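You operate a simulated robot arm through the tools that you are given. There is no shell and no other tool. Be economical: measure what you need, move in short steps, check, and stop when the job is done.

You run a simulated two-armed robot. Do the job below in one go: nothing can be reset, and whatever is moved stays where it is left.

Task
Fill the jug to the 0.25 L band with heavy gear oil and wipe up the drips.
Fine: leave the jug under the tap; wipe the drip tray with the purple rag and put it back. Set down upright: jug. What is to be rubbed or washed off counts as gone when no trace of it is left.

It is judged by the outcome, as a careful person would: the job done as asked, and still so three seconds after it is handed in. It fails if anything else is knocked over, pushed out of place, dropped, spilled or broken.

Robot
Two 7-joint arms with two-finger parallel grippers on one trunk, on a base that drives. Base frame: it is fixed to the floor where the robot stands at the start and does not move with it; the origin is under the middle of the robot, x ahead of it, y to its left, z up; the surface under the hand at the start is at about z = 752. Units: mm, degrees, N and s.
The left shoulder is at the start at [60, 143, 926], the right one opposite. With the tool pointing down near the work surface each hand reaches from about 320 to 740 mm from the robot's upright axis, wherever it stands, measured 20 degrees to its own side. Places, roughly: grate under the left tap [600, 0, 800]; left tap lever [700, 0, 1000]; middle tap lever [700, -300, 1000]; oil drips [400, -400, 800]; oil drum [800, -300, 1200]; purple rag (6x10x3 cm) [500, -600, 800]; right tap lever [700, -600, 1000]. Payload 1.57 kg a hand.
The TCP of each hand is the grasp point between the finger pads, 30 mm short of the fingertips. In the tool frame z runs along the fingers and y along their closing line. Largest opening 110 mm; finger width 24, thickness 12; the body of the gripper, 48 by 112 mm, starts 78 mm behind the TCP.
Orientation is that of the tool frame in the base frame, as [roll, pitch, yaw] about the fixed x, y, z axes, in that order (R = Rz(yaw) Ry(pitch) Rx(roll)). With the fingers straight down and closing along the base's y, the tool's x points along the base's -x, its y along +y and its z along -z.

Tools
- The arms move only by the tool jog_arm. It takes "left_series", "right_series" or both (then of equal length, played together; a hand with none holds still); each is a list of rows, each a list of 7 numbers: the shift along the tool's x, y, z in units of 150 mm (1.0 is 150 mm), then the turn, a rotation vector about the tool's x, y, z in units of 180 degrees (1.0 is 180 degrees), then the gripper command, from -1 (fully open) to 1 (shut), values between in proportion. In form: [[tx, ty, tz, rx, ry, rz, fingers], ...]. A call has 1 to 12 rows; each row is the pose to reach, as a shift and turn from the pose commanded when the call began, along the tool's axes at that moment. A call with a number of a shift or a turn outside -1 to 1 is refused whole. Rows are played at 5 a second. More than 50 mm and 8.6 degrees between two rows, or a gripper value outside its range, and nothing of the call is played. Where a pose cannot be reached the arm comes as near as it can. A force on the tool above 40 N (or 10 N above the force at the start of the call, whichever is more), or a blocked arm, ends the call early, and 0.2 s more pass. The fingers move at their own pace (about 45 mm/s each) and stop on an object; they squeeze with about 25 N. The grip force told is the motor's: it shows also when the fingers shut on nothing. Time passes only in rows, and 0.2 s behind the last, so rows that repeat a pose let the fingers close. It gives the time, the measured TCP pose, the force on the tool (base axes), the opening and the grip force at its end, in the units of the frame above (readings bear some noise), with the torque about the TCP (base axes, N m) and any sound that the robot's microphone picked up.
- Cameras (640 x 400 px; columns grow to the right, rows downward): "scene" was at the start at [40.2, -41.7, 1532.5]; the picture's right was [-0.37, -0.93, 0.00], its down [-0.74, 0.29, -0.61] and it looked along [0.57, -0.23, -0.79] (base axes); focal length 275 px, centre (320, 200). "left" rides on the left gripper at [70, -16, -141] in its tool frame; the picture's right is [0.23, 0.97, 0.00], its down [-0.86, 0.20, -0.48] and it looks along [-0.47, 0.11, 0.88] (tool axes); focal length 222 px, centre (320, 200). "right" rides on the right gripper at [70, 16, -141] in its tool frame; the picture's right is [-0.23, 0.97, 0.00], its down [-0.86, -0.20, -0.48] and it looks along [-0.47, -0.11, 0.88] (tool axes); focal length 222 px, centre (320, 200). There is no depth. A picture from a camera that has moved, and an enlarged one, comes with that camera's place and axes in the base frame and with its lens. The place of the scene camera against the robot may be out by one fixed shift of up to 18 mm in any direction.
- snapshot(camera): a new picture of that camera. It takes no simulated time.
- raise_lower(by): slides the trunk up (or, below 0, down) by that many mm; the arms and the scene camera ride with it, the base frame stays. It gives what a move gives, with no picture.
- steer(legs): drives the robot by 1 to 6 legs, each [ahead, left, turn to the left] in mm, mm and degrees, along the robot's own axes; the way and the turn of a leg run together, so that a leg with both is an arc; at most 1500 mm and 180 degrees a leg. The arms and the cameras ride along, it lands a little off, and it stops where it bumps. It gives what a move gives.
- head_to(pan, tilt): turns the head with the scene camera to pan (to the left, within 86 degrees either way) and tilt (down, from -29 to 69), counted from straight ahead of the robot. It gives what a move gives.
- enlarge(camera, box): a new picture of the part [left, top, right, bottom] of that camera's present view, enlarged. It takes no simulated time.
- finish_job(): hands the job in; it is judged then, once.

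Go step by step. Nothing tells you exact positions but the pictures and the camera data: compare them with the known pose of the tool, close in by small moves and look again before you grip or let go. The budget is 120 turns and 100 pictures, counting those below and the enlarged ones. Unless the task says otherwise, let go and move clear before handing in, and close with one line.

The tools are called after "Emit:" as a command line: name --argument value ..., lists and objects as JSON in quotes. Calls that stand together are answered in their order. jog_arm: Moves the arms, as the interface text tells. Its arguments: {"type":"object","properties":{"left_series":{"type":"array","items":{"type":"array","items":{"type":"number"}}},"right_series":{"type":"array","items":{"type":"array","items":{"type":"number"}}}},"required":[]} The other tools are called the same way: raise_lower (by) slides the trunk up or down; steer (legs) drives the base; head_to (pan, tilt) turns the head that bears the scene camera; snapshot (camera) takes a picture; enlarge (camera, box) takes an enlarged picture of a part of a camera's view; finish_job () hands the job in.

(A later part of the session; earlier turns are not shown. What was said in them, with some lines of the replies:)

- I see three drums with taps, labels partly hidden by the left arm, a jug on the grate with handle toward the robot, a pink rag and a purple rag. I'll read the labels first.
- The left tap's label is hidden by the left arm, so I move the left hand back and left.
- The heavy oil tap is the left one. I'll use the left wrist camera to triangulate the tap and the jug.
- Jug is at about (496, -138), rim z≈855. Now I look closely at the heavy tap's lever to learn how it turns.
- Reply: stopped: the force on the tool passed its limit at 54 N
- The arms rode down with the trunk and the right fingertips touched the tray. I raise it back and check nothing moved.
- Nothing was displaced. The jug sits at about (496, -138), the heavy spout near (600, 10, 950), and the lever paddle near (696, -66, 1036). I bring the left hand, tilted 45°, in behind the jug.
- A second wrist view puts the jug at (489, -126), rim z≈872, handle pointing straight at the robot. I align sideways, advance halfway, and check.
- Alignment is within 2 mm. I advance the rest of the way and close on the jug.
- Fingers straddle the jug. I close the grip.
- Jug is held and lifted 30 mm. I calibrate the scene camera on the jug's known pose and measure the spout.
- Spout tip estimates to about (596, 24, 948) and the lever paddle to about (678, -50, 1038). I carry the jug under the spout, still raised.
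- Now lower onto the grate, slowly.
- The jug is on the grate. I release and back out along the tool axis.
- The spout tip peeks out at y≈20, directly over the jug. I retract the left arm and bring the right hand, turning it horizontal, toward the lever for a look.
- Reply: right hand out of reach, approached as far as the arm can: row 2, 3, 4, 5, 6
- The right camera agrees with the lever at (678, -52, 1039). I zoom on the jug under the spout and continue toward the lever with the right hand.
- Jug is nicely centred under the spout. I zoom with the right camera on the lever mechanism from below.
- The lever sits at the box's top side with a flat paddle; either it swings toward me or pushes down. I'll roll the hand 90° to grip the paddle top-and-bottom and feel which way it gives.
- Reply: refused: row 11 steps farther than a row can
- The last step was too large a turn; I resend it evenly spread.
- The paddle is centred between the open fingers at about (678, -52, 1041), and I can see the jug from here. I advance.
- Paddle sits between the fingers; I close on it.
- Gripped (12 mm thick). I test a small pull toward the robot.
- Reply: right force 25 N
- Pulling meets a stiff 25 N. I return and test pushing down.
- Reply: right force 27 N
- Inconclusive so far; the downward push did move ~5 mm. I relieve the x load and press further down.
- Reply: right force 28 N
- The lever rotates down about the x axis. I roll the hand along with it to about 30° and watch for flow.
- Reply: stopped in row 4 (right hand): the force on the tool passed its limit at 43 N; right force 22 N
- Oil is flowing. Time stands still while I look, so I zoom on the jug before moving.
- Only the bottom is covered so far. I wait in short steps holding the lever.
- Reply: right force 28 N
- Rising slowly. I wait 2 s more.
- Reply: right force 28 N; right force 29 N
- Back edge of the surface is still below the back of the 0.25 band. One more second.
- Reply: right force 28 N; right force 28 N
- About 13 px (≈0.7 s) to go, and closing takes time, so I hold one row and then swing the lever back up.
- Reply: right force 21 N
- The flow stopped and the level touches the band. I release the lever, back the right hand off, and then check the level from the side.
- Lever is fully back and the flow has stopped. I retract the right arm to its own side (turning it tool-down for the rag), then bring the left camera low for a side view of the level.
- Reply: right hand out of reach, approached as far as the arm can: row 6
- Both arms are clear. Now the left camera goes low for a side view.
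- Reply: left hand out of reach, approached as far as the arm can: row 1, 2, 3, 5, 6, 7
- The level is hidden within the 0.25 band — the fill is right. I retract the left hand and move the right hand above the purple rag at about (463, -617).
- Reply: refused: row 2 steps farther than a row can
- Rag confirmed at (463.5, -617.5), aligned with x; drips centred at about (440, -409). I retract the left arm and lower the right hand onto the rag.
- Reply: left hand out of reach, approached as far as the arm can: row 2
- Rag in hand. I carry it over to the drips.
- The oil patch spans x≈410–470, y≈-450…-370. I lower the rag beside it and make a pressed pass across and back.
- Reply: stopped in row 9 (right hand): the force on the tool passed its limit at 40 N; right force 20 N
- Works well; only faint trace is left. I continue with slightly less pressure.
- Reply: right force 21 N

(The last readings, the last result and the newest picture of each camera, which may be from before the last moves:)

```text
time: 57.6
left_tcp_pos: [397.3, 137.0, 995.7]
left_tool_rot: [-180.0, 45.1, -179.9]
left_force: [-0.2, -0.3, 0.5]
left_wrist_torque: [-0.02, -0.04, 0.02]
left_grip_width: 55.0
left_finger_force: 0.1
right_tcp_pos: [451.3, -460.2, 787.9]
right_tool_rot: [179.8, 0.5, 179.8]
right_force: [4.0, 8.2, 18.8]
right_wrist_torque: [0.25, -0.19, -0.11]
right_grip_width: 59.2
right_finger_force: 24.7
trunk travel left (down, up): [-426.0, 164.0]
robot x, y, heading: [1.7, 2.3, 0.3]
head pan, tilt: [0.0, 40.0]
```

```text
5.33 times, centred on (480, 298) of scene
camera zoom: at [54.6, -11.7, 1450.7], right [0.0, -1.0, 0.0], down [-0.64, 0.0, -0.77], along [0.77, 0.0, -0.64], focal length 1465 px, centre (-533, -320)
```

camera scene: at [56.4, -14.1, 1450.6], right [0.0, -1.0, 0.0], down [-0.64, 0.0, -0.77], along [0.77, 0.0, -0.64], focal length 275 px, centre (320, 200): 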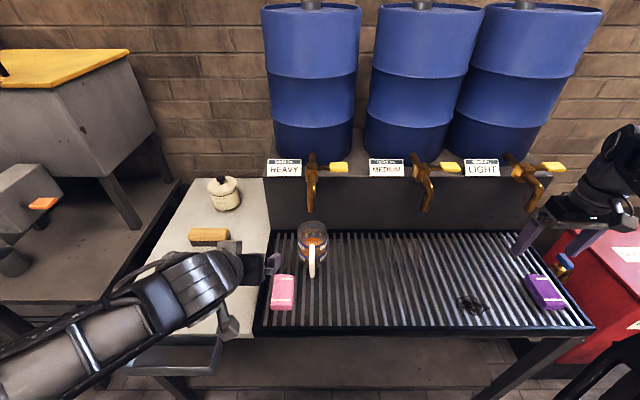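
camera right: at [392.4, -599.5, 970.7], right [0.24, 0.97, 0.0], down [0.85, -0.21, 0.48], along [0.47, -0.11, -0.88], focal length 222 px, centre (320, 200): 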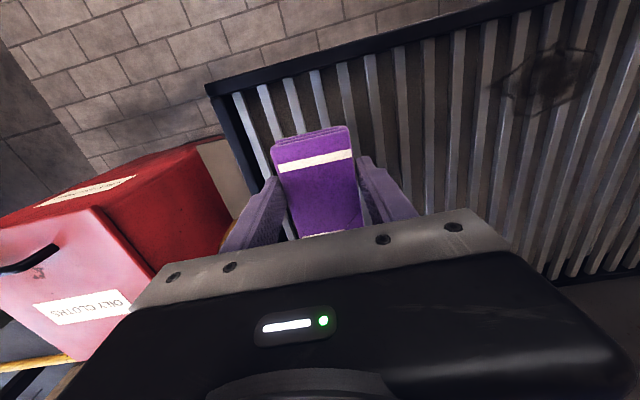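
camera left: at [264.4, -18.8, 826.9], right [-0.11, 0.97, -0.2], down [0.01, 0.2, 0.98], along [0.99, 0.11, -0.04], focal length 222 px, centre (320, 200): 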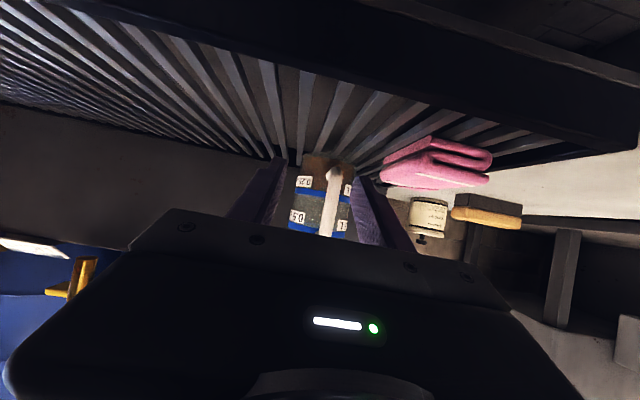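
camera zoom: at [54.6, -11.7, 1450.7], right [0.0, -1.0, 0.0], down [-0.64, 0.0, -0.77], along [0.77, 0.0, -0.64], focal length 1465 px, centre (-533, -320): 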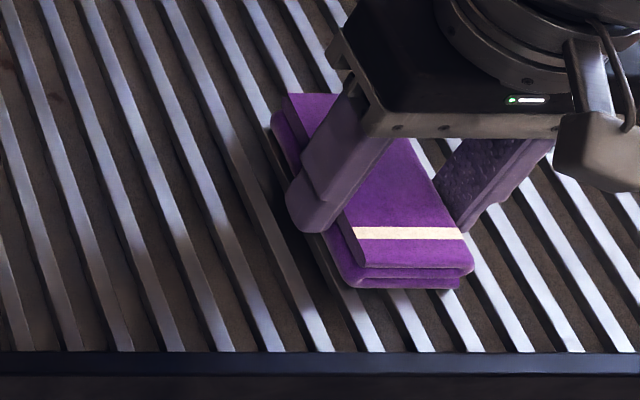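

The patch looks gone. I lift, move off toward the rag's place, and inspect.

Emit:
jog_arm --right_series '[[0, 0, -0.15, 0, 0, 0, 1], [0, 0, -0.28, 0, 0, 0, 1], [0, -0.25, -0.28, 0, 0, 0, 1], [0, -0.5, -0.28, 0, 0, 0, 1], [0, -0.75, -0.28, 0, 0, 0, 1]]'

Emit:
enlarge --camera "scene" --box '[410, 260, 530, 335]'

Emit:
enlarge --camera "right" --box '[320, 20, 640, 220]'

Emit:
enlarge --camera "scene" --box '[256, 210, 416, 330]'

```text
time: 58.8
left_tcp_pos: [398.4, 134.9, 995.6]
left_tool_rot: [180.0, 45.1, 179.9]
left_force: [0.1, 0.4, 0.7]
left_wrist_torque: [-0.01, 0.0, -0.01]
left_grip_width: 54.8
left_finger_force: 0.0
right_tcp_pos: [449.5, -578.0, 828.3]
right_tool_rot: [179.7, 0.2, 179.8]
right_force: [1.1, 0.1, -0.4]
right_wrist_torque: [-0.04, 0.0, 0.01]
right_grip_width: 59.1
right_finger_force: 24.9
trunk travel left (down, up): [-426.0, 164.0]
robot x, y, heading: [-1.8, -1.5, 0.1]
head pan, tilt: [0.0, 40.0]
```

```text
5.33 times, centred on (470, 298) of scene
camera zoom: at [55.8, -14.1, 1450.6], right [0.0, -1.0, 0.0], down [-0.64, 0.0, -0.77], along [0.77, 0.0, -0.64], focal length 1465 px, centre (-480, -320)
```

zoom: 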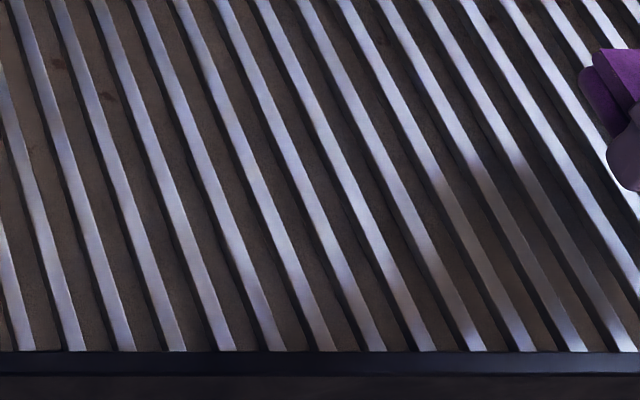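

```text
2.00 times, centred on (480, 120) of right
camera zoom: at [380.1, -562.7, 969.4], right [0.23, 0.97, 0.01], down [0.85, -0.21, 0.48], along [0.47, -0.11, -0.88], focal length 444 px, centre (0, 360)
```

zoom: 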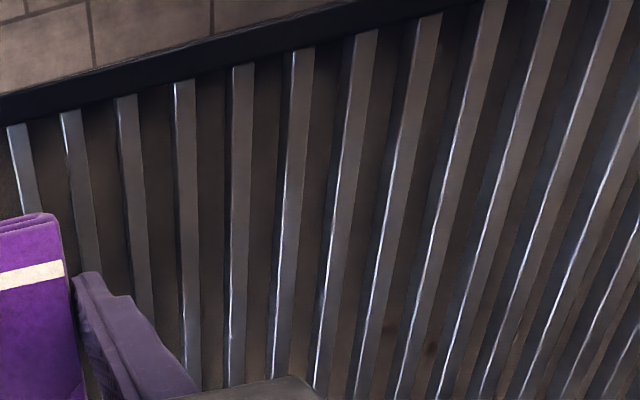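

```text
3.33 times, centred on (336, 270) of scene
camera zoom: at [55.8, -14.1, 1450.6], right [0.0, -1.0, 0.0], down [-0.64, 0.0, -0.77], along [0.77, 0.0, -0.64], focal length 916 px, centre (267, -33)
```

zoom: 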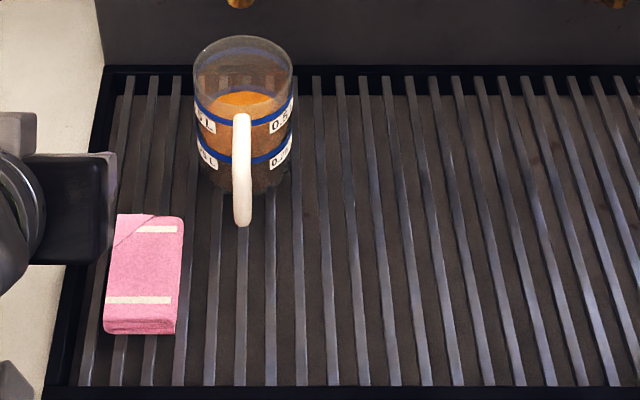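

The tray is clean and nothing dripped near the jug. I return the rag to its original spot.

Emit:
jog_arm --right_series '[[-0.04, -0.13, 0, 0, 0, 0, 1], [-0.083, -0.255, 0, 0, 0, 0, 1], [-0.083, -0.255, 0.13, 0, 0, 0, 1], [-0.083, -0.255, 0.23, 0, 0, 0, 1], [-0.083, -0.255, 0.27, 0, 0, 0, 1], [-0.083, -0.255, 0.27, 0, 0, 0, 1]]'

```text
time: 60.2
left_tcp_pos: [397.1, 136.2, 995.5]
left_tool_rot: [180.0, 45.0, -179.9]
left_force: [-0.3, -0.4, -0.3]
left_wrist_torque: [-0.01, -0.01, 0.01]
left_grip_width: 55.1
left_finger_force: 0.1
right_tcp_pos: [463.1, -614.0, 788.8]
right_tool_rot: [179.7, 0.3, 179.8]
right_force: [0.8, -1.2, 5.4]
right_wrist_torque: [-0.21, -0.13, -0.02]
right_grip_width: 59.3
right_finger_force: 24.8
trunk travel left (down, up): [-426.0, 164.0]
robot x, y, heading: [-0.2, 1.3, -0.2]
head pan, tilt: [0.0, 40.0]
```

It rests on the grate within 2 mm of its first place. I open and rise clear.

Emit:
jog_arm --right_series '[[0, 0, 0, 0, 0, 0, -1], [0, 0, 0, 0, 0, 0, -1], [0, 0, 0, 0, 0, 0, -1], [0, 0, 0, 0, 0, 0, -1], [0, 0, -0.2, 0, 0, 0, -1], [0, 0, -0.45, 0, 0, 0, -1], [0, 0, -0.74, 0, 0, 0, -1]]'

Emit:
snapshot --camera "right"

Emit:
snapshot --camera "scene"

Emit:
enlarge --camera "scene" --box '[270, 140, 390, 270]'

```text
time: 61.8
left_tcp_pos: [396.5, 135.8, 995.0]
left_tool_rot: [-180.0, 45.2, -179.9]
left_force: [-0.1, -0.3, 0.3]
left_wrist_torque: [0.02, 0.02, 0.01]
left_grip_width: 55.2
left_finger_force: 0.2
right_tcp_pos: [461.6, -613.1, 897.3]
right_tool_rot: [179.6, 0.2, 179.8]
right_force: [0.7, -0.8, -0.6]
right_wrist_torque: [0.0, 0.0, 0.01]
right_grip_width: 110.1
right_finger_force: 0.2
trunk travel left (down, up): [-426.0, 164.0]
robot x, y, heading: [-0.6, 0.7, 0.1]
head pan, tilt: [0.0, 40.0]
```

```text
33 pictures are left
camera right: at [391.1, -598.2, 1038.7], right [0.23, 0.97, 0.01], down [0.85, -0.2, 0.48], along [0.47, -0.11, -0.88], focal length 222 px, centre (320, 200)
```

right: 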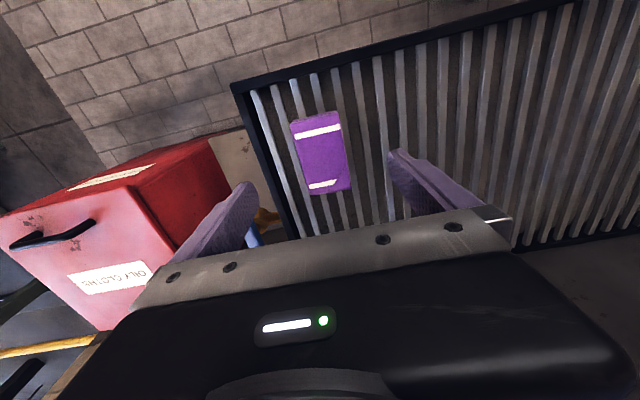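

```text
32 pictures are left
camera scene: at [55.4, -13.3, 1450.6], right [0.0, -1.0, 0.0], down [-0.64, 0.0, -0.77], along [0.77, 0.0, -0.64], focal length 275 px, centre (320, 200)
```

scene: 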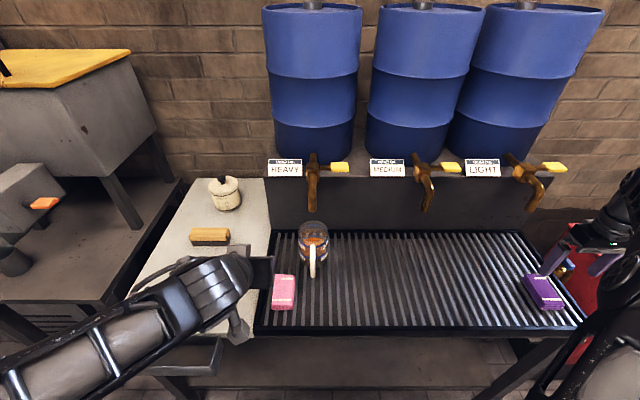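

```text
3.08 times, centred on (330, 205) of scene
camera zoom: at [55.4, -13.3, 1450.6], right [0.0, -1.0, 0.0], down [-0.64, 0.0, -0.77], along [0.77, 0.0, -0.64], focal length 845 px, centre (289, 185)
```

zoom: 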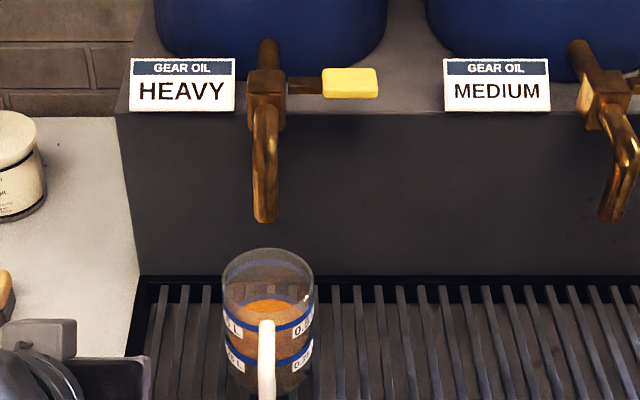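

Everything is in order: the tap is shut, the jug stands upright under it with oil at the 0.25 L band, the tray is clean, the rag is back in place and both hands are clear.

Emit:
finish_job

```text
The job is handed in.
```

The jug is filled to the 0.25 L band with heavy gear oil and stands upright under the closed tap; the drips are wiped up and the purple rag is back in its place.
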